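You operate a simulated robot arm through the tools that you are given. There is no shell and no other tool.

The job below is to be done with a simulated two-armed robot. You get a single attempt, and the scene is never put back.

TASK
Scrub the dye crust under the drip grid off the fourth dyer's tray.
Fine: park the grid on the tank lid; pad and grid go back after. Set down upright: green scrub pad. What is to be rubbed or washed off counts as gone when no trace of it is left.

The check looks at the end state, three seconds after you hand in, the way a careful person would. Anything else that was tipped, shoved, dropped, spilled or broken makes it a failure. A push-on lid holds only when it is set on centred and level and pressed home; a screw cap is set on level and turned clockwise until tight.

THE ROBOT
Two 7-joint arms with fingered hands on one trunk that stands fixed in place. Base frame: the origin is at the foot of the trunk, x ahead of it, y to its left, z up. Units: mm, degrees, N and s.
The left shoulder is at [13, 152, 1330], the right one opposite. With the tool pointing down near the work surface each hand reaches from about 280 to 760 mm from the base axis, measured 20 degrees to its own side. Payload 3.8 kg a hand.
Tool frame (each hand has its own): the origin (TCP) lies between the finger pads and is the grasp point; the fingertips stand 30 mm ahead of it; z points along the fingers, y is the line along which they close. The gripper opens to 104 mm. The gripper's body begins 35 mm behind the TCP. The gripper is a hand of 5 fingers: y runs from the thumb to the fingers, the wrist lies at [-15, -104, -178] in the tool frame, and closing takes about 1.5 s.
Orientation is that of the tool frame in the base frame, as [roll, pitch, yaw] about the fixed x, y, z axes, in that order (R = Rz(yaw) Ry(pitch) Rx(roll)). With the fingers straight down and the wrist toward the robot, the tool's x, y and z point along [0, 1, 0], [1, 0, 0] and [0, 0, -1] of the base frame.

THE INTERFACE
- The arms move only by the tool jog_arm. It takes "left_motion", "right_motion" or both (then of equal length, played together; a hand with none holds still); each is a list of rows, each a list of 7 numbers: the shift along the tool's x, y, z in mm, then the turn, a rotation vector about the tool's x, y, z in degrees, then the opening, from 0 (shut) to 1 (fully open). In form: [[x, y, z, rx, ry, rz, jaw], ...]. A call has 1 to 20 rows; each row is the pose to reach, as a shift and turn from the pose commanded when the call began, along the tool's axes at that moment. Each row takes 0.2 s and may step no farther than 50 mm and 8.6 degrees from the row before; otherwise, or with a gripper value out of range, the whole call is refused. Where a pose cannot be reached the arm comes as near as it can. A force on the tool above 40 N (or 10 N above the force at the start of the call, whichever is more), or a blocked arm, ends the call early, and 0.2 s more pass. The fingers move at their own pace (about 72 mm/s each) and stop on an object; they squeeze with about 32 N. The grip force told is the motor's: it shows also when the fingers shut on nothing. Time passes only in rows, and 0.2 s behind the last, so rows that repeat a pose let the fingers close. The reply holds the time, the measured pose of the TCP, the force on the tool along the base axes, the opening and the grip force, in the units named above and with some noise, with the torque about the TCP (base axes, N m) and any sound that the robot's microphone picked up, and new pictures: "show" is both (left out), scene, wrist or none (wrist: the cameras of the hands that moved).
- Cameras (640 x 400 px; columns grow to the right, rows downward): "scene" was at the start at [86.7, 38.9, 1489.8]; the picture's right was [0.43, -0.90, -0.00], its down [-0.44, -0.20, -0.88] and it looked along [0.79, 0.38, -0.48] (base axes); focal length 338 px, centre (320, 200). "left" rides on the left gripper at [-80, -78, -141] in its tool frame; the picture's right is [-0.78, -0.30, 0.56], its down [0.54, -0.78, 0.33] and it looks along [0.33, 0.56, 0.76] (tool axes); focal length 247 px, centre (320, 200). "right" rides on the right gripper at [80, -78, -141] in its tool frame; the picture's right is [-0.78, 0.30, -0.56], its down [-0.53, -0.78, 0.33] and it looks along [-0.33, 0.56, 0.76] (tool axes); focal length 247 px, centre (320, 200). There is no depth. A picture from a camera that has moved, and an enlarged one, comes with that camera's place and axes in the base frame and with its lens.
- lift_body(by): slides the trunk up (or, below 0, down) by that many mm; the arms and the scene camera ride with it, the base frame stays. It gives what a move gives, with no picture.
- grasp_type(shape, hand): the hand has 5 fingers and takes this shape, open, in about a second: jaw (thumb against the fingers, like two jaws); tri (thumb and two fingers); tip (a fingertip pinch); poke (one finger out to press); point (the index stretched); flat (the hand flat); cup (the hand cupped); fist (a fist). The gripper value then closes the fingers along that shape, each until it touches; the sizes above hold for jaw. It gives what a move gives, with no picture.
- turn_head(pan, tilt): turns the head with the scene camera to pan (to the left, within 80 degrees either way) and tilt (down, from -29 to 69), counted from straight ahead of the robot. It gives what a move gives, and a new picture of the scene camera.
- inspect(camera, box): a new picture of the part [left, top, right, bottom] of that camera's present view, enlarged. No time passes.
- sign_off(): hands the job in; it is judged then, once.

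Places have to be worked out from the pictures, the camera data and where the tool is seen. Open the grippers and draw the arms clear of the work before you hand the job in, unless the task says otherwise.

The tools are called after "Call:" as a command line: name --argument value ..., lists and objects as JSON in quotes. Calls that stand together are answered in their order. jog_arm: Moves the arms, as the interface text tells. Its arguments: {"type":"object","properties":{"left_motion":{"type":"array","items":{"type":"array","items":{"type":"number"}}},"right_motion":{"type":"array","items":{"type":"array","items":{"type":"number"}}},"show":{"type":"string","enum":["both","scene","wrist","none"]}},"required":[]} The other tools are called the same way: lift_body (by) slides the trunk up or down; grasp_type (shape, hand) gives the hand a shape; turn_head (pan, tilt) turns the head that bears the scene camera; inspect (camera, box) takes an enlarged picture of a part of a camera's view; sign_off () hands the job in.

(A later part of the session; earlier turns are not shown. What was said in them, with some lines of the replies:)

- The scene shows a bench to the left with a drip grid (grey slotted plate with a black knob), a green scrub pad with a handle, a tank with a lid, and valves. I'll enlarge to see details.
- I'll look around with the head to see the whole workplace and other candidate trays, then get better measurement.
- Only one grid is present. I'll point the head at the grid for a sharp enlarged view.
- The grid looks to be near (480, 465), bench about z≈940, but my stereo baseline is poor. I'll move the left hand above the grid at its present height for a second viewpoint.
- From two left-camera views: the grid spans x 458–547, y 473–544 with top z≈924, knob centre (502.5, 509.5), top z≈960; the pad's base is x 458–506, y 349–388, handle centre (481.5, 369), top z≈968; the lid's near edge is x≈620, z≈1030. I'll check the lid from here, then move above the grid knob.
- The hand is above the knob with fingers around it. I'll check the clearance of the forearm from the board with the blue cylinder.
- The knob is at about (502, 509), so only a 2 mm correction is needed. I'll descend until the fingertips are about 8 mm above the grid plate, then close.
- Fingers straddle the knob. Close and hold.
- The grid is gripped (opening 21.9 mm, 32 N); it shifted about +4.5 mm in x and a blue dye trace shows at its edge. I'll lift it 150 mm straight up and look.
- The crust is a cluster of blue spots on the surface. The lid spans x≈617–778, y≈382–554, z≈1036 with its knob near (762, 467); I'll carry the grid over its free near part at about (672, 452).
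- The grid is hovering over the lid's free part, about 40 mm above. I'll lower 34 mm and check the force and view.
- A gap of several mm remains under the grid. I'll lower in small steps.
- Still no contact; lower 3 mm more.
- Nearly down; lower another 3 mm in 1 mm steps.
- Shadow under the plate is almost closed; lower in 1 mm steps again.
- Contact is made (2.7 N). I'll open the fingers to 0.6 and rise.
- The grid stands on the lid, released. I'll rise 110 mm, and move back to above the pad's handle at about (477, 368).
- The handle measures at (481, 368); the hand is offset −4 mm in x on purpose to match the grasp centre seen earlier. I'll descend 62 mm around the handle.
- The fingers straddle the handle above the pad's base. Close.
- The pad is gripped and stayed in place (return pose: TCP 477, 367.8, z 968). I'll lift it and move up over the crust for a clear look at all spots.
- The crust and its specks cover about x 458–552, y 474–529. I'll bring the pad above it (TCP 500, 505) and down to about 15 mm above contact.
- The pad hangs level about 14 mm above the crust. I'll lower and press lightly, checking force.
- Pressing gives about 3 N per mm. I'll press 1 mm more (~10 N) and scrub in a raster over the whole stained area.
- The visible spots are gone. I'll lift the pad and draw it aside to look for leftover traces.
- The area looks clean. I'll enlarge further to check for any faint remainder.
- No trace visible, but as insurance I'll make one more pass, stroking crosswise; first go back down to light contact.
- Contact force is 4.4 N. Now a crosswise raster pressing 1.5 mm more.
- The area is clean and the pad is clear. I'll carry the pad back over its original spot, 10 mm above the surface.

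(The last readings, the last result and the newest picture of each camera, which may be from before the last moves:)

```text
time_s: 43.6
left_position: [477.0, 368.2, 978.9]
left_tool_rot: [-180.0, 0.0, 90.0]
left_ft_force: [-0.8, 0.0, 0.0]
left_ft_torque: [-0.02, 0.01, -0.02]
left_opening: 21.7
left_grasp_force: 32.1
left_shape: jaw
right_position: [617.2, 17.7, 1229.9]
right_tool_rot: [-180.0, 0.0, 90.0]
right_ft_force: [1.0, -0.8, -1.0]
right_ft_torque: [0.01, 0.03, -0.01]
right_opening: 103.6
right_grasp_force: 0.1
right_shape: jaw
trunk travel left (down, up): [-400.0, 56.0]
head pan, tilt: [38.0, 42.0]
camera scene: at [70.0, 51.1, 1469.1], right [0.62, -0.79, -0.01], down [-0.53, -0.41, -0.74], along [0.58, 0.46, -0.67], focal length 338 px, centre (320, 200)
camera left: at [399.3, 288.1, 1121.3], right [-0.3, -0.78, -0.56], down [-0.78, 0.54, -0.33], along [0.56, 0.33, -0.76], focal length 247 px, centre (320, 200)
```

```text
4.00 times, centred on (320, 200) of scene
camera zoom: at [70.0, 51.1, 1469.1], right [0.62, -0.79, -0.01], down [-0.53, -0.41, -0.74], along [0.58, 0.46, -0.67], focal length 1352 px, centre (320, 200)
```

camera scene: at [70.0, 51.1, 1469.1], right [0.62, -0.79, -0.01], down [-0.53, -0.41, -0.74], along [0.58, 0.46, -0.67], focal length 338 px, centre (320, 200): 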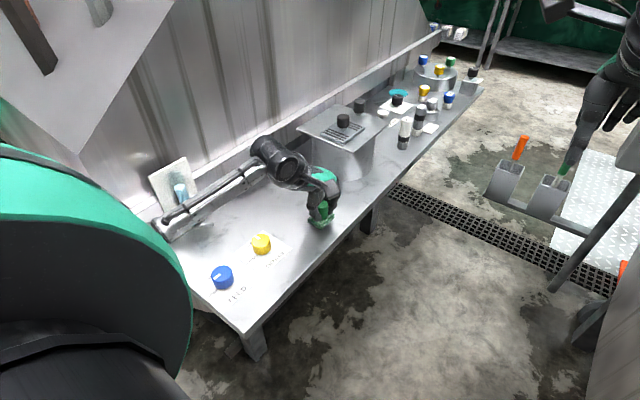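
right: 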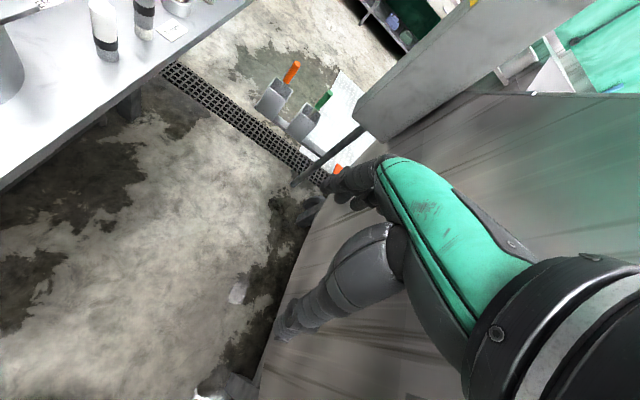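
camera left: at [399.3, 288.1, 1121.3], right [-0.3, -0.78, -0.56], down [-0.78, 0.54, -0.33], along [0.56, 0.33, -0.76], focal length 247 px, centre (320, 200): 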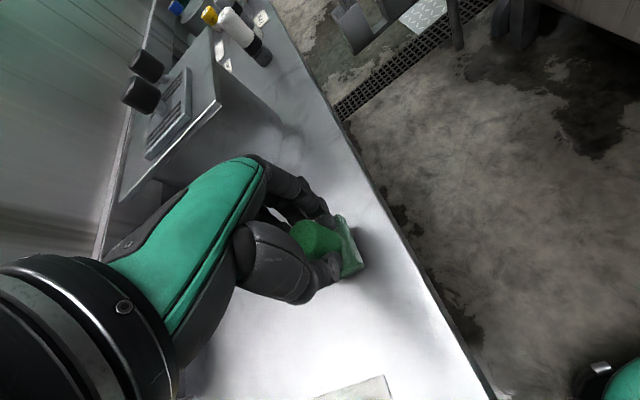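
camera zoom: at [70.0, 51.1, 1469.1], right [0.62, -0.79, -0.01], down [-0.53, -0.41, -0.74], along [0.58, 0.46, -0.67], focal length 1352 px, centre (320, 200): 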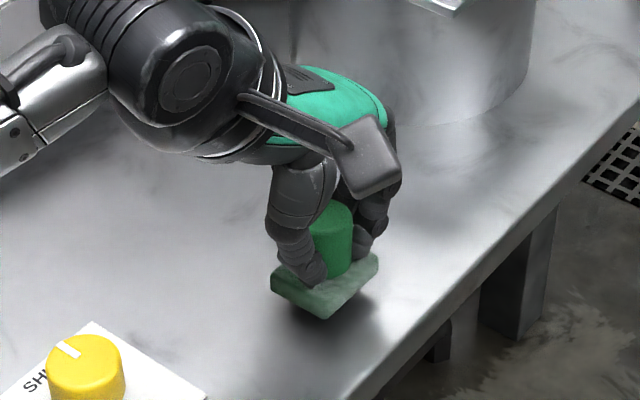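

The pad slid about 2 mm in the hand; I'll compensate and lower until contact.

Call:
jog_arm --left_motion '[[-1.7, -0.7, 5, 0, 0, 0, 0], [-1.7, -0.7, 9, 0, 0, 0, 0], [-1.7, -0.7, 11, 0, 0, 0, 0], [-1.7, -0.7, 11, 0, 0, 0, 0]]' --show "none"

Call:
inspect --camera "scene" --box '[280, 170, 360, 240]'

```text
time_s: 44.6
left_position: [476.0, 365.1, 967.3]
left_tool_rot: [180.0, 0.0, 90.0]
left_ft_force: [-0.4, 0.4, 0.2]
left_ft_torque: [0.01, 0.02, -0.03]
left_opening: 21.6
left_grasp_force: 32.3
left_shape: jaw
right_position: [617.0, 16.4, 1230.1]
right_tool_rot: [180.0, -0.1, 90.0]
right_ft_force: [0.2, 0.5, -0.3]
right_ft_torque: [0.0, 0.0, 0.02]
right_opening: 103.6
right_grasp_force: 0.1
right_shape: jaw
trunk travel left (down, up): [-400.0, 56.0]
head pan, tilt: [38.0, 42.0]
```

```text
5.71 times, centred on (320, 205) of scene
camera zoom: at [70.0, 51.3, 1469.1], right [0.62, -0.79, -0.01], down [-0.53, -0.41, -0.74], along [0.58, 0.46, -0.67], focal length 1931 px, centre (320, 171)
```

zoom: 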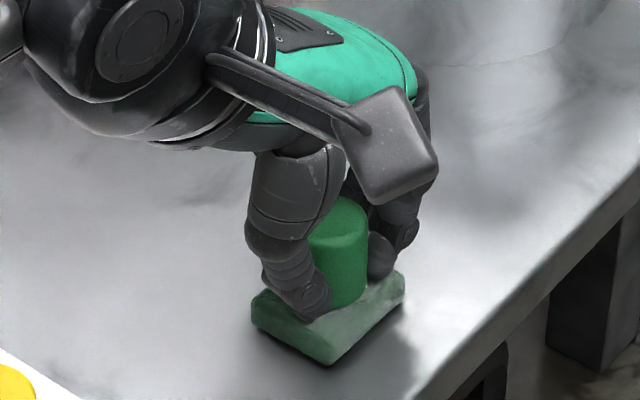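

Nearly touching; lower 1 mm at a time until a small force shows.

Call:
jog_arm --left_motion '[[0, 0, 1, 0, 0, 0, 0], [0, 0, 1, 0, 0, 0, 0]]' --show "none"

Call:
jog_arm --left_motion '[[0, 0, 0.7, 0, 0, 0, 0], [0, 0, 0.7, 0, 0, 0, 0]]' --show "none"

```text
time_s: 45.2
left_position: [475.2, 364.9, 966.6]
left_tool_rot: [-180.0, -0.1, 90.0]
left_ft_force: [-0.8, -0.4, 2.2]
left_ft_torque: [0.02, -0.03, 0.0]
left_opening: 21.9
left_grasp_force: 31.7
left_shape: jaw
right_position: [617.8, 17.5, 1230.5]
right_tool_rot: [180.0, -0.1, 89.9]
right_ft_force: [0.5, -0.3, -0.2]
right_ft_torque: [0.02, 0.0, 0.0]
right_opening: 103.9
right_grasp_force: 0.1
right_shape: jaw
trunk travel left (down, up): [-400.0, 56.0]
head pan, tilt: [38.0, 42.0]
```

```text
time_s: 45.9
left_position: [476.0, 366.2, 965.4]
left_tool_rot: [179.9, 0.0, 89.9]
left_ft_force: [-1.9, 0.2, 4.2]
left_ft_torque: [0.07, -0.05, 0.02]
left_opening: 21.9
left_grasp_force: 32.4
left_shape: jaw
right_position: [616.3, 17.8, 1231.7]
right_tool_rot: [179.9, -0.1, 90.0]
right_ft_force: [-0.1, 0.8, -0.1]
right_ft_torque: [-0.05, 0.01, 0.0]
right_opening: 103.7
right_grasp_force: 0.0
right_shape: jaw
trunk travel left (down, up): [-400.0, 56.0]
head pan, tilt: [38.0, 42.0]
```

Contact at 4 N. I'll open the fingers, then rise straight up and look.

Call:
jog_arm --left_motion '[[0, 0, 0, 0, 0, 0, 0.3], [0, 0, 0, 0, 0, 0, 0.6], [0, 0, 0, 0, 0, 0, 0.6], [0, 0, 0, 0, 0, 0, 0.6], [0, 0, -20, 0, 0, 0, 0.6], [0, 0, -60, 0, 0, 0, 0.6], [0, 0, -100, 0, 0, 0, 0.6], [0, 0, -100, 0, 0, 0, 0.6]]' --show "both"

Call:
inspect --camera "scene" --box '[260, 150, 380, 250]'

Call:
inspect --camera "left" --box '[280, 180, 440, 320]'

```text
time_s: 47.6
left_position: [474.7, 365.8, 1066.2]
left_tool_rot: [180.0, 0.0, 90.0]
left_ft_force: [-0.3, -0.5, -0.6]
left_ft_torque: [0.0, 0.0, 0.01]
left_opening: 62.2
left_grasp_force: 0.0
left_shape: jaw
right_position: [617.1, 16.7, 1230.6]
right_tool_rot: [-179.9, -0.1, 89.9]
right_ft_force: [-0.2, -0.3, -0.4]
right_ft_torque: [-0.03, -0.02, 0.01]
right_opening: 103.5
right_grasp_force: 0.1
right_shape: jaw
trunk travel left (down, up): [-400.0, 56.0]
head pan, tilt: [38.0, 42.0]
camera scene: at [70.2, 51.5, 1469.0], right [0.62, -0.79, -0.01], down [-0.53, -0.41, -0.74], along [0.58, 0.46, -0.67], focal length 338 px, centre (320, 200)
camera left: at [397.5, 287.1, 1208.1], right [-0.3, -0.78, -0.56], down [-0.78, 0.54, -0.33], along [0.56, 0.33, -0.76], focal length 247 px, centre (320, 200)
```

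scene: 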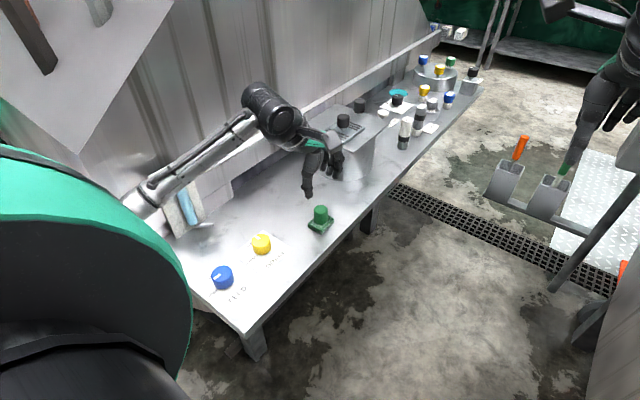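
left: 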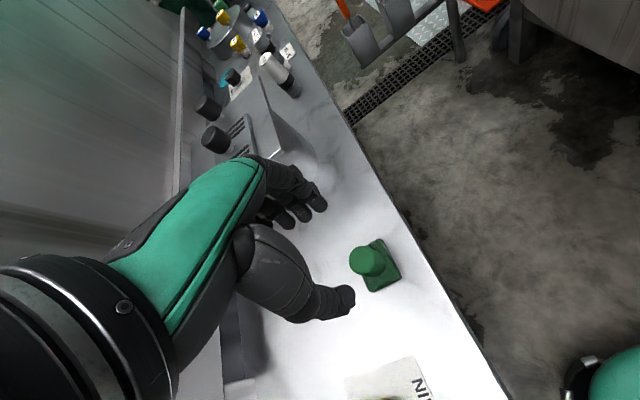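

```text
4.00 times, centred on (320, 200) of scene
camera zoom: at [70.2, 51.5, 1469.0], right [0.62, -0.79, -0.01], down [-0.53, -0.41, -0.74], along [0.58, 0.46, -0.67], focal length 1352 px, centre (320, 200)
```

zoom: 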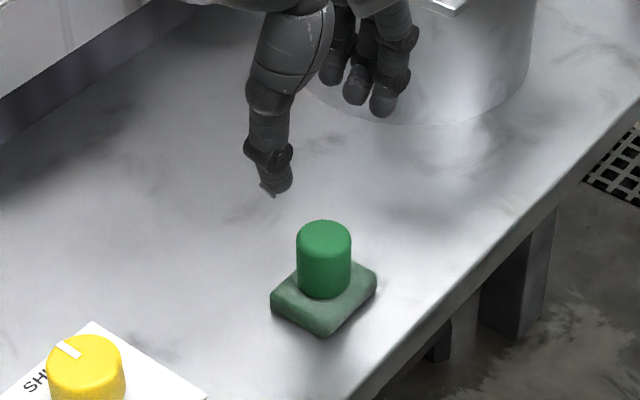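

```text
2.86 times, centred on (360, 250) of left
camera zoom: at [397.5, 287.1, 1208.1], right [-0.3, -0.78, -0.56], down [-0.78, 0.54, -0.33], along [0.56, 0.33, -0.76], focal length 706 px, centre (206, 57)
```

zoom: 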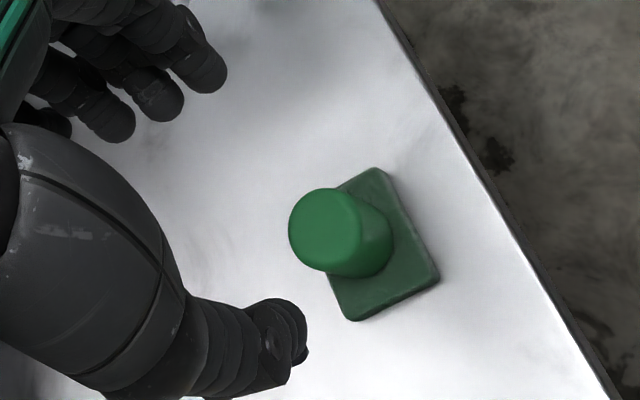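

The pad stands upright at its place. Next I'll go back over the lid to the grid's knob, staying high during the transit, stopping 40 mm above the grasp height.

Call:
jog_arm --left_motion '[[0, 0, -45, 0, 0, 0, 0.6], [0, 0, -90, 0, 0, 0, 0.6], [0, 0, -115, 0, 0, 0, 0.6], [17, 38, -115, 0, 0, 0, 0.6], [33, 77, -115, 0, 0, 0, 0.6], [50, 115, -115, 0, 0, 0, 0.6], [67, 153, -115, 0, 0, 0, 0.6], [83.3, 191.7, -115, 0, 0, 0, 0.6], [83.3, 191.7, -80, 0, 0, 0, 0.6], [83.3, 191.7, -50, 0, 0, 0, 0.6], [83.3, 191.7, -50, 0, 0, 0, 0.6]]' --show "both"

Call:
inspect --camera "left" --box '[230, 120, 430, 340]'

Call:
inspect --camera "scene" --box '[280, 70, 400, 160]'

```text
time_s: 50.0
left_position: [668.1, 447.8, 1115.1]
left_tool_rot: [180.0, -0.1, 89.9]
left_ft_force: [-0.2, -0.7, -0.7]
left_ft_torque: [-0.02, 0.0, -0.01]
left_opening: 61.9
left_grasp_force: 0.0
left_shape: jaw
right_position: [616.0, 16.5, 1229.8]
right_tool_rot: [-179.9, -0.1, 90.0]
right_ft_force: [-0.6, 0.1, 0.0]
right_ft_torque: [-0.03, 0.0, 0.01]
right_opening: 103.7
right_grasp_force: 0.1
right_shape: jaw
trunk travel left (down, up): [-400.0, 56.0]
head pan, tilt: [38.0, 42.0]
camera scene: at [70.6, 50.9, 1469.1], right [0.62, -0.79, -0.01], down [-0.53, -0.41, -0.74], along [0.58, 0.46, -0.67], focal length 338 px, centre (320, 200)
camera left: at [589.5, 368.2, 1257.2], right [-0.3, -0.78, -0.56], down [-0.78, 0.54, -0.33], along [0.56, 0.33, -0.76], focal length 247 px, centre (320, 200)
```

scene: 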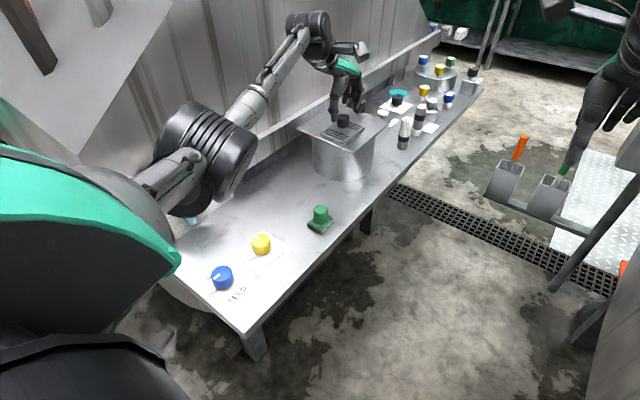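
left: 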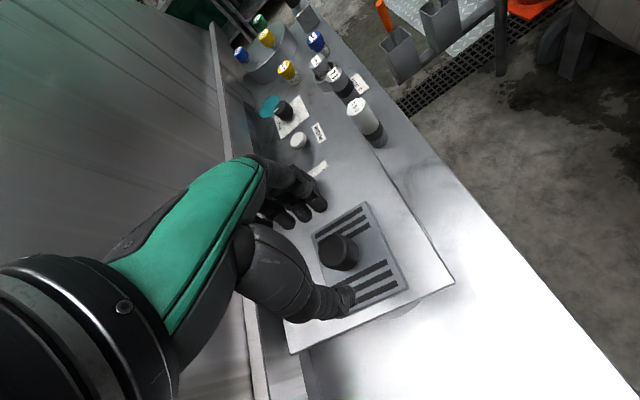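

```text
1.82 times, centred on (330, 230) of left
camera zoom: at [589.5, 368.2, 1257.2], right [-0.3, -0.78, -0.56], down [-0.78, 0.54, -0.33], along [0.56, 0.33, -0.76], focal length 449 px, centre (302, 146)
```

zoom: 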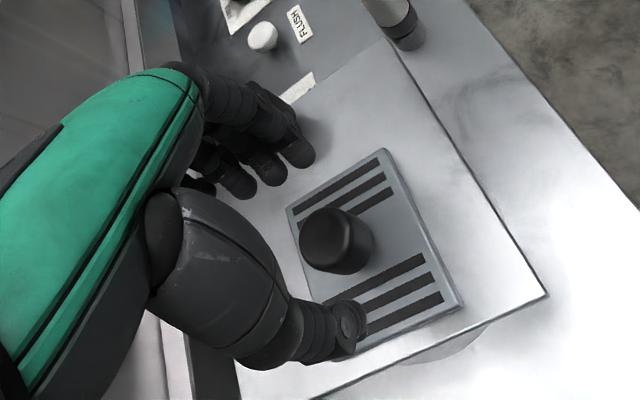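

```text
4.44 times, centred on (340, 115) of scene
camera zoom: at [70.6, 50.9, 1469.1], right [0.62, -0.79, -0.01], down [-0.53, -0.41, -0.74], along [0.58, 0.46, -0.67], focal length 1502 px, centre (231, 578)
```

zoom: 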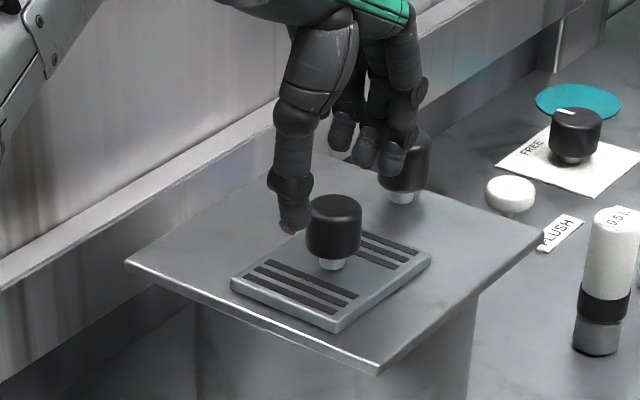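

The hand is about 2 mm low in y; I'll correct and descend 38.5 mm to the former grasp height.

Call:
jog_arm --left_motion '[[2, 0, 18, 0, 0, 0, 0.6], [2, 0, 32, 0, 0, 0, 0.6], [2, 0, 38.5, 0, 0, 0, 0.6], [2, 0, 38.5, 0, 0, 0, 0.6]]' --show "wrist"

Call:
inspect --camera "scene" --box '[280, 70, 400, 160]'

```text
time_s: 51.0
left_position: [668.7, 452.1, 1077.1]
left_tool_rot: [-179.9, 0.0, 90.1]
left_ft_force: [-0.3, 0.3, 0.0]
left_ft_torque: [0.01, 0.02, 0.0]
left_opening: 62.3
left_grasp_force: 0.2
left_shape: jaw
right_position: [617.2, 17.1, 1230.3]
right_tool_rot: [-179.9, 0.0, 90.0]
right_ft_force: [-0.5, 0.7, 0.2]
right_ft_torque: [0.0, -0.03, 0.03]
right_opening: 103.8
right_grasp_force: 0.1
right_shape: jaw
trunk travel left (down, up): [-400.0, 56.0]
head pan, tilt: [38.0, 42.0]
camera left: at [590.3, 372.0, 1218.8], right [-0.3, -0.78, -0.56], down [-0.78, 0.54, -0.33], along [0.56, 0.33, -0.76], focal length 247 px, centre (320, 200)
```

left: 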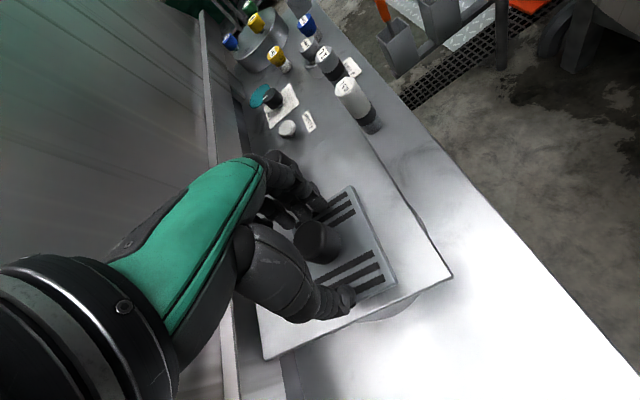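

```text
4.44 times, centred on (340, 115) of scene
camera zoom: at [70.1, 51.6, 1469.1], right [0.62, -0.79, -0.01], down [-0.53, -0.41, -0.74], along [0.58, 0.46, -0.67], focal length 1502 px, centre (231, 578)
```

zoom: 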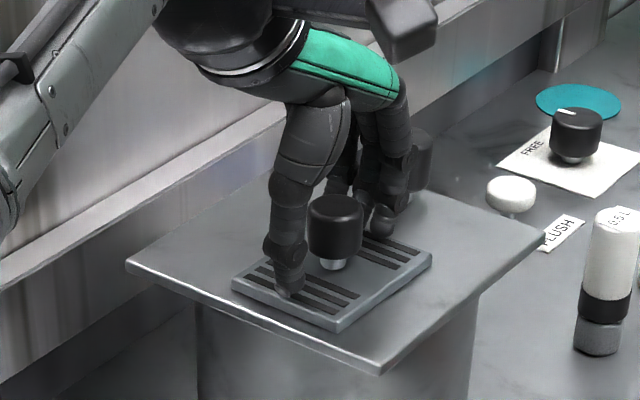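

Shift back 1.5 mm to match the former grasp exactly, then close on the knob.

Call:
jog_arm --left_motion '[[-1.6, -1.1, 0, 0, 0, 0, 0.6], [-1.6, -1.1, 0, 0, 0, 0, 0.3], [-1.6, -1.1, 0, 0, 0, 0, 0.1], [-1.6, -1.1, 0, 0, 0, 0, 0], [-1.6, -1.1, 0, 0, 0, 0, 0], [-1.6, -1.1, 0, 0, 0, 0, 0], [-1.6, -1.1, 0, 0, 0, 0, 0], [-1.6, -1.1, 0, 0, 0, 0, 0]]' --show "wrist"

Call:
inspect --camera "left" --box '[230, 150, 430, 340]'

```text
time_s: 52.9
left_position: [667.1, 449.8, 1076.8]
left_tool_rot: [-180.0, -0.1, 89.9]
left_ft_force: [-0.2, -0.2, 0.6]
left_ft_torque: [-0.04, 0.03, 0.03]
left_opening: 21.9
left_grasp_force: 32.4
left_shape: jaw
right_position: [617.1, 17.2, 1229.8]
right_tool_rot: [-179.9, 0.0, 90.0]
right_ft_force: [-0.5, 0.7, 0.4]
right_ft_torque: [-0.01, -0.01, 0.0]
right_opening: 103.9
right_grasp_force: 0.2
right_shape: jaw
trunk travel left (down, up): [-400.0, 56.0]
head pan, tilt: [38.0, 42.0]
camera left: at [589.2, 370.3, 1219.1], right [-0.3, -0.78, -0.56], down [-0.78, 0.54, -0.33], along [0.56, 0.33, -0.76], focal length 247 px, centre (320, 200)
```

left: 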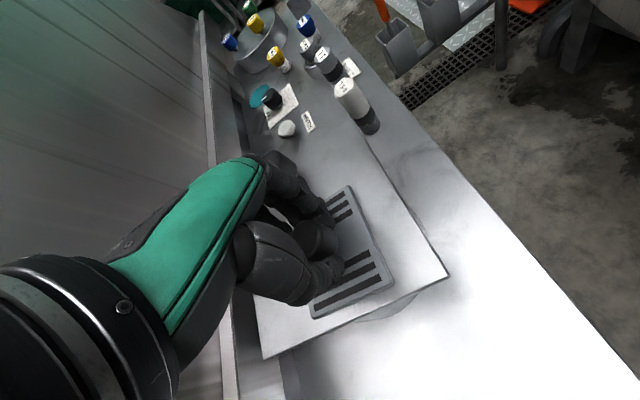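

```text
2.11 times, centred on (330, 245) of left
camera zoom: at [589.2, 370.3, 1219.1], right [-0.3, -0.78, -0.56], down [-0.78, 0.54, -0.33], along [0.56, 0.33, -0.76], focal length 520 px, centre (299, 105)
```

zoom: 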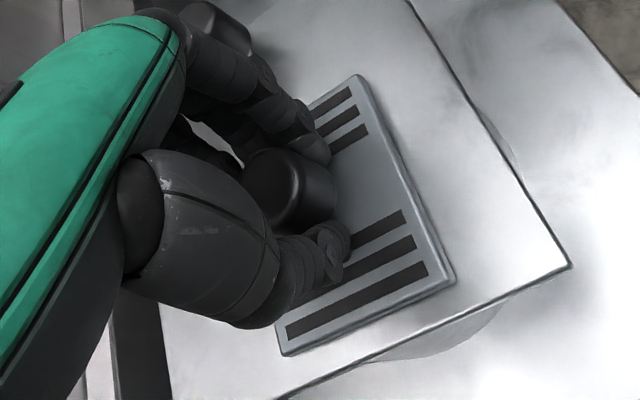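

The grip matches the earlier one. Lift 45 mm, carry the grid back over its place and lower to about 15 mm above the surface.

Call:
jog_arm --left_motion '[[0, 0, -12, 0, 0, 0, 0], [0, 0, -45, 0, 0, 0, 0], [11, -34, -45, 0, 0, 0, 0], [22, -68, -45, 0, 0, 0, 0], [34, -102, -45, 0, 0, 0, 0], [45, -136, -45, 0, 0, 0, 0], [56.2, -169.5, -45, 0, 0, 0, 0], [56.2, -169.5, -10, 0, 0, 0, 0], [56.2, -169.5, 30, 0, 0, 0, 0], [56.2, -169.5, 70, 0, 0, 0, 0], [56.2, -169.5, 100, 0, 0, 0, 0], [56.2, -169.5, 100, 0, 0, 0, 0]]' --show "both"

Call:
inspect --camera "left" --box '[230, 150, 430, 340]'

Call:
inspect --camera "scene" --box '[220, 110, 360, 230]'

```text
time_s: 55.5
left_position: [498.7, 505.6, 976.7]
left_tool_rot: [179.9, 0.0, 90.0]
left_ft_force: [0.1, 0.3, -0.6]
left_ft_torque: [-0.02, -0.01, 0.01]
left_opening: 21.6
left_grasp_force: 31.5
left_shape: jaw
right_position: [616.7, 16.5, 1229.9]
right_tool_rot: [-179.8, 0.1, 90.0]
right_ft_force: [0.1, 0.2, 0.0]
right_ft_torque: [0.03, 0.01, 0.05]
right_opening: 103.5
right_grasp_force: 0.0
right_shape: jaw
trunk travel left (down, up): [-400.0, 56.0]
head pan, tilt: [38.0, 42.0]
camera scene: at [70.3, 51.4, 1469.1], right [0.62, -0.79, -0.01], down [-0.53, -0.41, -0.74], along [0.58, 0.46, -0.68], focal length 338 px, centre (320, 200)
camera left: at [420.5, 426.5, 1118.9], right [-0.3, -0.78, -0.56], down [-0.78, 0.54, -0.33], along [0.56, 0.33, -0.76], focal length 247 px, centre (320, 200)
```

scene: 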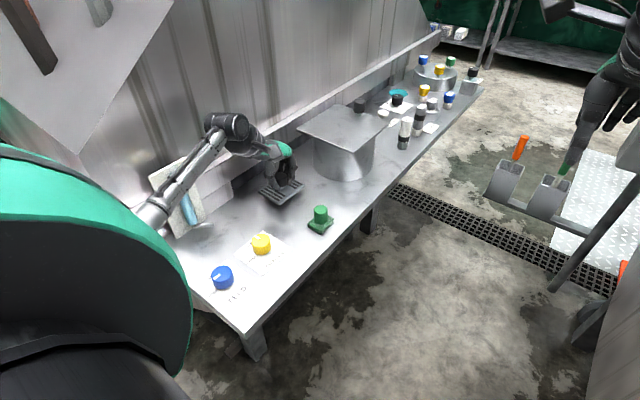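
left: 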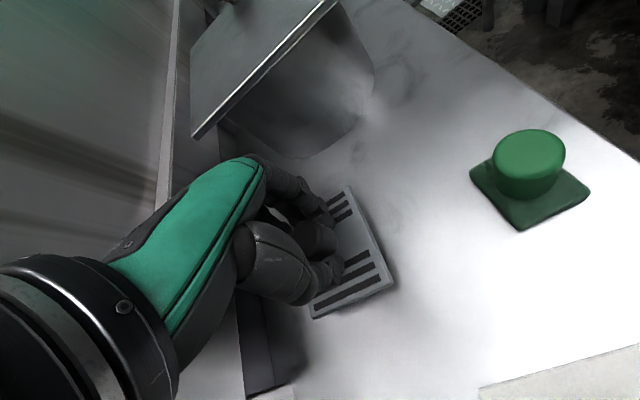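

```text
2.11 times, centred on (330, 245) of left
camera zoom: at [420.5, 426.5, 1118.9], right [-0.3, -0.78, -0.56], down [-0.78, 0.54, -0.33], along [0.56, 0.33, -0.76], focal length 520 px, centre (299, 105)
```

zoom: 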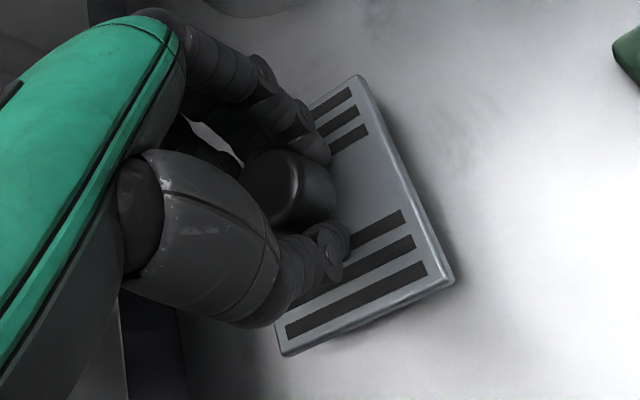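

```text
3.33 times, centred on (290, 170) of scene
camera zoom: at [70.3, 51.4, 1469.1], right [0.62, -0.79, -0.01], down [-0.53, -0.41, -0.74], along [0.58, 0.46, -0.68], focal length 1127 px, centre (420, 300)
```

zoom: 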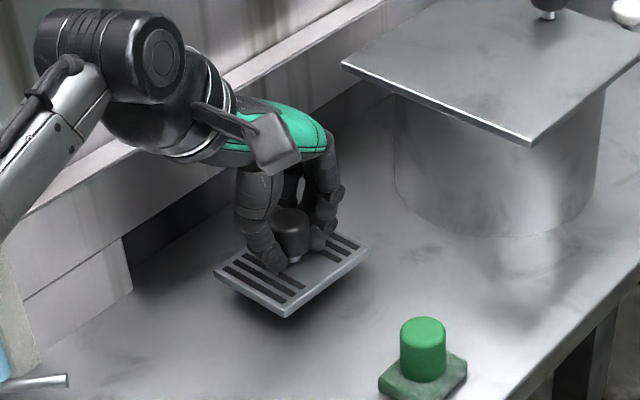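

The grid hangs level about 15 mm above its original place. Lower 13 mm, then feel for contact.

Call:
jog_arm --left_motion '[[0, 0, 7, 0, 0, 0, 0], [0, 0, 12, 0, 0, 0, 0], [0, 0, 13.5, 0, 0, 0, 0], [0, 0, 13.5, 0, 0, 0, 0]]' --show "none"

Call:
jog_arm --left_motion '[[0, 0, 1, 0, 0, 0, 0], [0, 0, 1, 0, 0, 0, 0]]' --show "none"

Call:
jog_arm --left_motion '[[0, 0, 0.7, 0, 0, 0, 0], [0, 0, 0.7, 0, 0, 0, 0]]' --show "none"

Call:
inspect --camera "scene" --box '[240, 150, 320, 220]'

```text
time_s: 56.5
left_position: [496.7, 506.3, 965.9]
left_tool_rot: [179.9, 0.1, 90.0]
left_ft_force: [0.6, 0.2, -0.8]
left_ft_torque: [0.01, -0.06, -0.01]
left_opening: 21.6
left_grasp_force: 32.2
left_shape: jaw
right_position: [616.8, 17.7, 1231.5]
right_tool_rot: [-179.8, 0.0, 90.0]
right_ft_force: [0.7, 0.7, -0.9]
right_ft_torque: [0.0, -0.01, -0.02]
right_opening: 103.5
right_grasp_force: 0.0
right_shape: jaw
trunk travel left (down, up): [-400.0, 56.0]
head pan, tilt: [38.0, 42.0]
```

```text
time_s: 57.0
left_position: [497.1, 506.0, 962.7]
left_tool_rot: [-179.9, 0.0, 90.0]
left_ft_force: [0.1, -0.2, -0.6]
left_ft_torque: [0.01, 0.01, 0.01]
left_opening: 21.4
left_grasp_force: 31.9
left_shape: jaw
right_position: [617.1, 16.1, 1229.8]
right_tool_rot: [-179.8, -0.1, 89.9]
right_ft_force: [0.9, -0.1, -1.5]
right_ft_torque: [0.0, -0.01, 0.01]
right_opening: 103.8
right_grasp_force: 0.1
right_shape: jaw
trunk travel left (down, up): [-400.0, 56.0]
head pan, tilt: [38.0, 42.0]
```

```text
time_s: 57.6
left_position: [496.9, 506.3, 961.7]
left_tool_rot: [179.9, 0.1, 90.0]
left_ft_force: [-0.1, -0.5, -0.5]
left_ft_torque: [-0.01, -0.03, 0.01]
left_opening: 21.9
left_grasp_force: 32.3
left_shape: jaw
right_position: [617.7, 16.7, 1229.0]
right_tool_rot: [-179.9, -0.1, 89.9]
right_ft_force: [0.3, -0.5, -0.1]
right_ft_torque: [0.0, 0.03, 0.01]
right_opening: 103.7
right_grasp_force: 0.0
right_shape: jaw
trunk travel left (down, up): [-400.0, 56.0]
head pan, tilt: [38.0, 42.0]
```

```text
5.71 times, centred on (280, 185) of scene
camera zoom: at [70.2, 51.6, 1469.0], right [0.62, -0.79, -0.01], down [-0.53, -0.41, -0.74], along [0.58, 0.46, -0.67], focal length 1931 px, centre (549, 286)
```

zoom: 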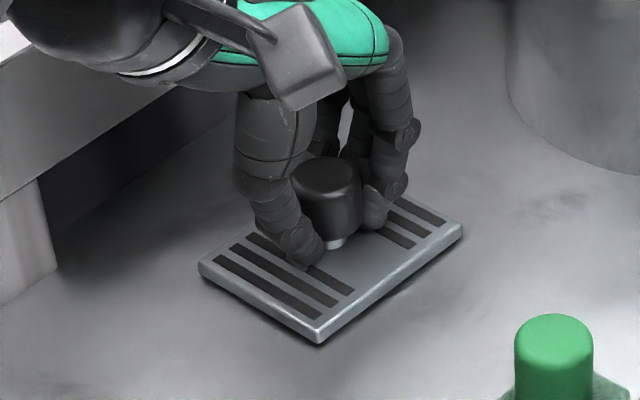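

Almost touching; continue by 1 mm steps.

Call:
jog_arm --left_motion '[[0, 0, 1, 0, 0, 0, 0], [0, 0, 1, 0, 0, 0, 0]]' --show "none"

Call:
jog_arm --left_motion '[[0, 0, 0.7, 0, 0, 0, 0], [0, 0, 0.7, 0, 0, 0, 0]]' --show "none"

Call:
inspect --camera "scene" --box '[240, 150, 320, 220]'

```text
time_s: 58.2
left_position: [496.7, 505.5, 960.1]
left_tool_rot: [180.0, 0.0, 90.0]
left_ft_force: [-0.2, 0.2, -0.4]
left_ft_torque: [-0.01, 0.03, -0.03]
left_opening: 21.6
left_grasp_force: 31.8
left_shape: jaw
right_position: [616.6, 16.8, 1231.0]
right_tool_rot: [-180.0, 0.0, 90.0]
right_ft_force: [0.3, 0.1, 0.0]
right_ft_torque: [0.02, -0.01, -0.02]
right_opening: 103.6
right_grasp_force: 0.0
right_shape: jaw
trunk travel left (down, up): [-400.0, 56.0]
head pan, tilt: [38.0, 42.0]
```

```text
time_s: 58.9
left_position: [497.1, 506.7, 960.1]
left_tool_rot: [-180.0, 0.0, 90.0]
left_ft_force: [0.4, 0.0, -1.4]
left_ft_torque: [0.01, -0.01, -0.03]
left_opening: 21.5
left_grasp_force: 32.3
left_shape: jaw
right_position: [617.2, 16.7, 1230.4]
right_tool_rot: [-180.0, 0.1, 90.0]
right_ft_force: [0.7, 0.7, -0.3]
right_ft_torque: [-0.01, 0.0, 0.01]
right_opening: 103.6
right_grasp_force: 0.1
right_shape: jaw
trunk travel left (down, up): [-400.0, 56.0]
head pan, tilt: [38.0, 42.0]
```

```text
5.71 times, centred on (280, 185) of scene
camera zoom: at [70.1, 51.5, 1469.0], right [0.62, -0.79, -0.01], down [-0.53, -0.41, -0.74], along [0.58, 0.46, -0.67], focal length 1931 px, centre (549, 286)
```

zoom: 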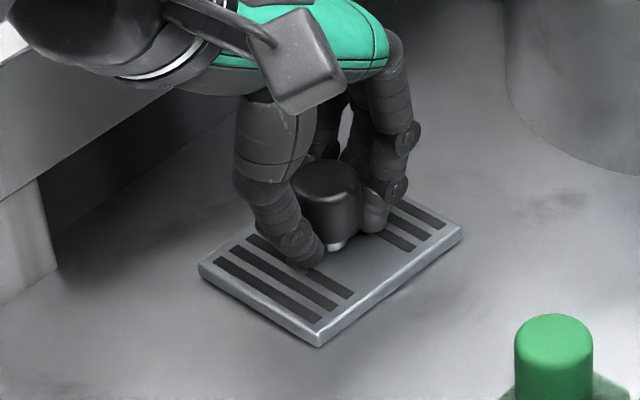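

Still no contact force (the grid no longer rests on crust). Continue in small steps.

Call:
jog_arm --left_motion '[[0, 0, 0.8, 0, 0, 0, 0], [0, 0, 0.8, 0, 0, 0, 0]]' --show "none"

Call:
jog_arm --left_motion '[[0, 0, 0.8, 0, 0, 0, 0], [0, 0, 0.8, 0, 0, 0, 0]]' --show "none"

Call:
inspect --camera "scene" --box '[240, 150, 320, 220]'

```text
time_s: 59.5
left_position: [498.2, 506.8, 959.3]
left_tool_rot: [-180.0, 0.0, 90.0]
left_ft_force: [-0.5, -0.6, 0.5]
left_ft_torque: [0.02, -0.04, 0.02]
left_opening: 21.8
left_grasp_force: 32.0
left_shape: jaw
right_position: [615.9, 17.7, 1231.2]
right_tool_rot: [180.0, -0.1, 90.1]
right_ft_force: [-0.1, 0.3, 0.1]
right_ft_torque: [-0.03, 0.01, -0.02]
right_opening: 103.7
right_grasp_force: 0.1
right_shape: jaw
trunk travel left (down, up): [-400.0, 56.0]
head pan, tilt: [38.0, 42.0]
```

```text
time_s: 60.0
left_position: [497.8, 506.9, 960.4]
left_tool_rot: [179.9, 0.0, 89.9]
left_ft_force: [-0.7, 0.0, 2.6]
left_ft_torque: [0.02, 0.0, 0.01]
left_opening: 22.0
left_grasp_force: 32.3
left_shape: jaw
right_position: [615.9, 15.7, 1230.2]
right_tool_rot: [-180.0, 0.1, 90.0]
right_ft_force: [-0.3, 0.3, -0.6]
right_ft_torque: [-0.03, -0.04, 0.0]
right_opening: 103.6
right_grasp_force: 0.0
right_shape: jaw
trunk travel left (down, up): [-400.0, 56.0]
head pan, tilt: [38.0, 42.0]
```

```text
5.71 times, centred on (280, 185) of scene
camera zoom: at [69.6, 51.1, 1469.1], right [0.62, -0.79, -0.01], down [-0.53, -0.41, -0.74], along [0.58, 0.46, -0.67], focal length 1931 px, centre (549, 286)
```

zoom: 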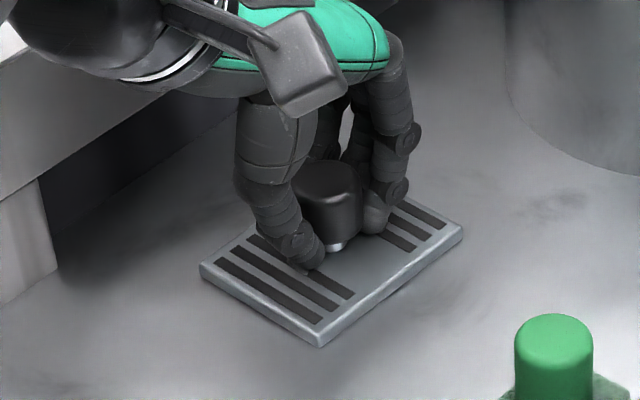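

Contact (2.6 N), grid flat on the surface. Open the fingers and rise clear.

Call:
jog_arm --left_motion '[[0, 0, 0, 0, 0, 0, 0.3], [0, 0, 0, 0, 0, 0, 0.6], [0, 0, 0, 0, 0, 0, 0.6], [0, 0, 0, 0, 0, 0, 0.6], [0, 0, -20, 0, 0, 0, 0.6], [0, 0, -60, 0, 0, 0, 0.6], [0, 0, -105, 0, 0, 0, 0.6], [0, 0, -150, 0, 0, 0, 0.8], [-30, 0, -190, 0, 0, 0, 1], [-42, 10, -230, 0, 0, 0, 1], [-42, 10, -230, 0, 0, 0, 1]]' --show "both"

Call:
inspect --camera "left" --box '[340, 180, 560, 360]'

Call:
inspect --camera "scene" --box '[180, 120, 340, 240]'

```text
time_s: 62.5
left_position: [508.7, 464.7, 1187.8]
left_tool_rot: [-179.9, 0.2, 89.9]
left_ft_force: [0.5, 0.8, 0.1]
left_ft_torque: [0.0, 0.0, 0.01]
left_opening: 103.5
left_grasp_force: 0.1
left_shape: jaw
right_position: [616.5, 17.1, 1229.9]
right_tool_rot: [179.9, 0.0, 90.0]
right_ft_force: [0.5, -1.1, -0.2]
right_ft_torque: [-0.03, 0.0, -0.01]
right_opening: 103.5
right_grasp_force: 0.1
right_shape: jaw
trunk travel left (down, up): [-400.0, 56.0]
head pan, tilt: [38.0, 42.0]
camera scene: at [70.1, 52.0, 1469.0], right [0.62, -0.79, -0.01], down [-0.53, -0.41, -0.74], along [0.58, 0.46, -0.68], focal length 338 px, centre (320, 200)
camera left: at [430.4, 385.7, 1330.7], right [-0.3, -0.78, -0.56], down [-0.78, 0.53, -0.33], along [0.56, 0.33, -0.76], focal length 247 px, centre (320, 200)
```

scene: 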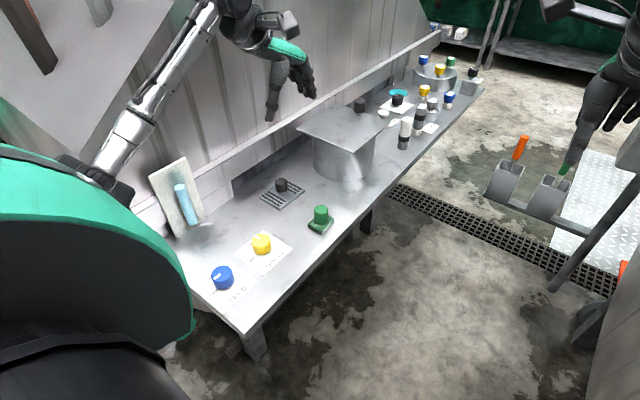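
left: 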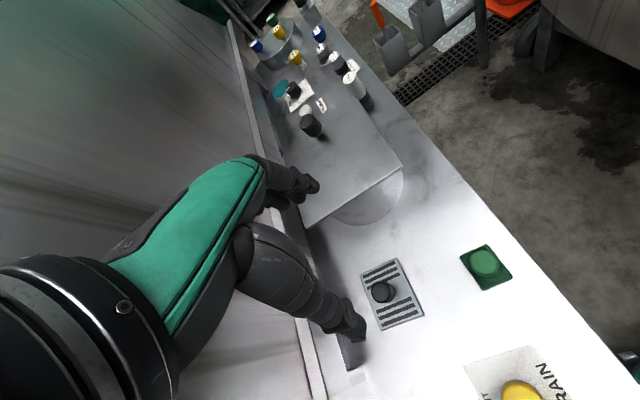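

```text
2.22 times, centred on (450, 270) of left
camera zoom: at [430.4, 385.7, 1330.7], right [-0.3, -0.78, -0.56], down [-0.78, 0.53, -0.33], along [0.56, 0.33, -0.76], focal length 549 px, centre (31, 44)
```

zoom: 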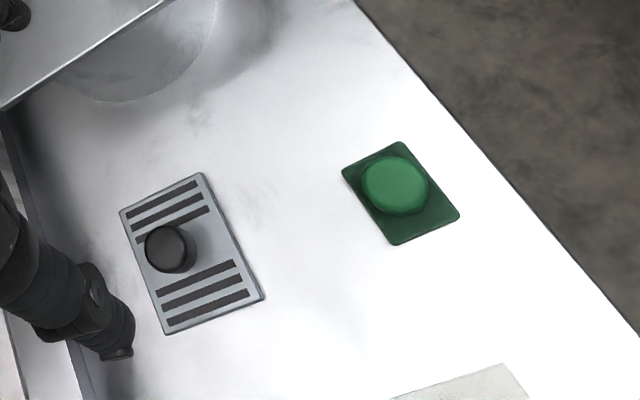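

```text
3.33 times, centred on (260, 180) of scene
camera zoom: at [70.1, 52.0, 1469.0], right [0.62, -0.79, -0.01], down [-0.53, -0.41, -0.74], along [0.58, 0.46, -0.68], focal length 1127 px, centre (520, 267)
```

zoom: 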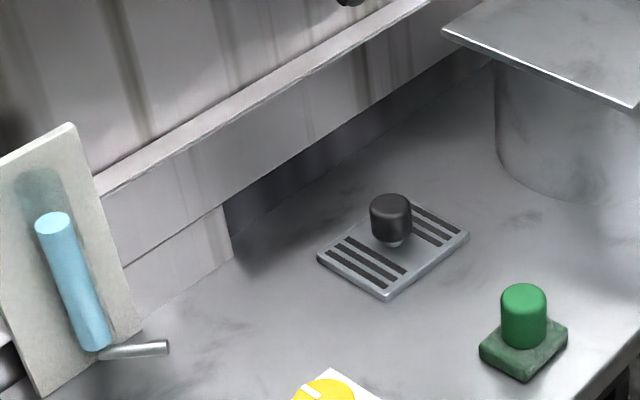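

Grid and pad are back in place and upright, the surface around is clean. I'll draw the left arm back to its starting pose and take a last look.

Call:
jog_arm --left_motion '[[-22, -37, -5, 0, 0, 0, 1], [-44, -74, -5, 0, 0, 0, 1], [-67, -111, -5, 0, 0, 0, 1], [-89, -149, -5, 0, 0, 0, 1], [-89, -149, -5, 0, 0, 0, 1]]' --show "both"

Call:
inspect --camera "left" --box '[280, 180, 420, 280]'

Call:
inspect --camera "scene" --box '[180, 20, 480, 240]'

```text
time_s: 63.6
left_position: [357.4, 375.6, 1195.6]
left_tool_rot: [-180.0, 0.0, 90.1]
left_ft_force: [0.3, 0.6, 0.0]
left_ft_torque: [0.0, 0.02, 0.0]
left_opening: 103.6
left_grasp_force: 0.1
left_shape: jaw
right_position: [616.6, 17.5, 1230.5]
right_tool_rot: [179.9, 0.0, 90.0]
right_ft_force: [-0.7, 0.3, 0.9]
right_ft_torque: [-0.01, -0.01, 0.01]
right_opening: 103.8
right_grasp_force: 0.1
right_shape: jaw
trunk travel left (down, up): [-400.0, 56.0]
head pan, tilt: [38.0, 42.0]
camera scene: at [70.1, 51.6, 1469.1], right [0.62, -0.79, -0.01], down [-0.53, -0.41, -0.74], along [0.58, 0.46, -0.67], focal length 338 px, centre (320, 200)
camera left: at [279.7, 296.2, 1336.5], right [-0.3, -0.78, -0.56], down [-0.78, 0.54, -0.33], along [0.56, 0.33, -0.76], focal length 247 px, centre (320, 200)
```

scene: 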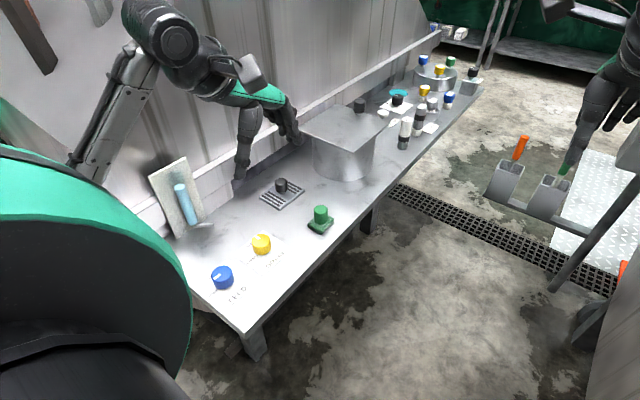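
left: 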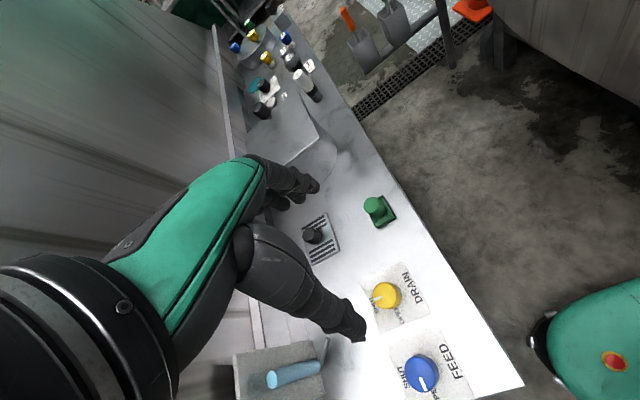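

```text
4.00 times, centred on (350, 230) of left
camera zoom: at [279.7, 296.2, 1336.5], right [-0.3, -0.78, -0.56], down [-0.78, 0.54, -0.33], along [0.56, 0.33, -0.76], focal length 988 px, centre (200, 80)
```

zoom: 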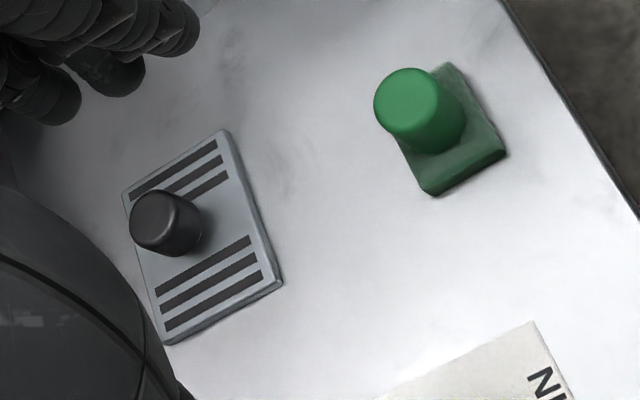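

```text
1.82 times, centred on (330, 130) of scene
camera zoom: at [70.1, 51.6, 1469.1], right [0.62, -0.79, -0.01], down [-0.53, -0.41, -0.74], along [0.58, 0.46, -0.67], focal length 614 px, centre (302, 327)
```

zoom: 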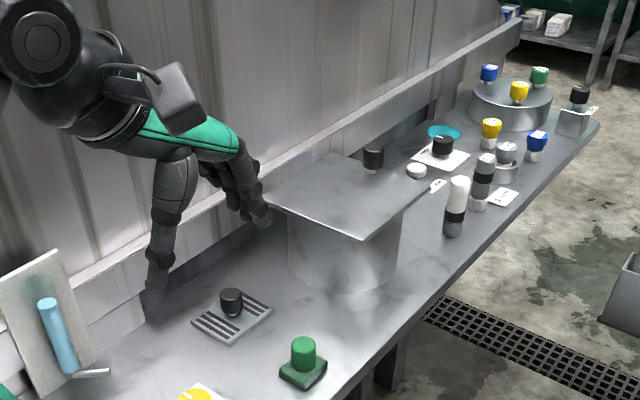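

The crust is gone. The grid is back over its place, the pad stands upright in its place, nothing else has moved, and the hands are open and clear. Handing in.

Call:
sign_off

```text
The job is handed in.
```

I scrubbed the dye crust off the tray under the drip grid, and no trace shows in the enlarged pictures from either camera. I made two passes with the green pad; the second was for insurance after the first had already removed everything visible.

- **Grid:** I parked it on the tank lid while scrubbing. It now sits flat, within a few millimetres of its original place.
- **Green scrub pad:** it stands upright about 4 mm from where it started.
- **Everything else:** nothing else appears shifted, tipped or spilled in the final pictures.
- **Arms:** both hands are empty and open. The left arm is back near its starting pose, and the right arm was not used.

The job is handed in; no verdict came back with it.
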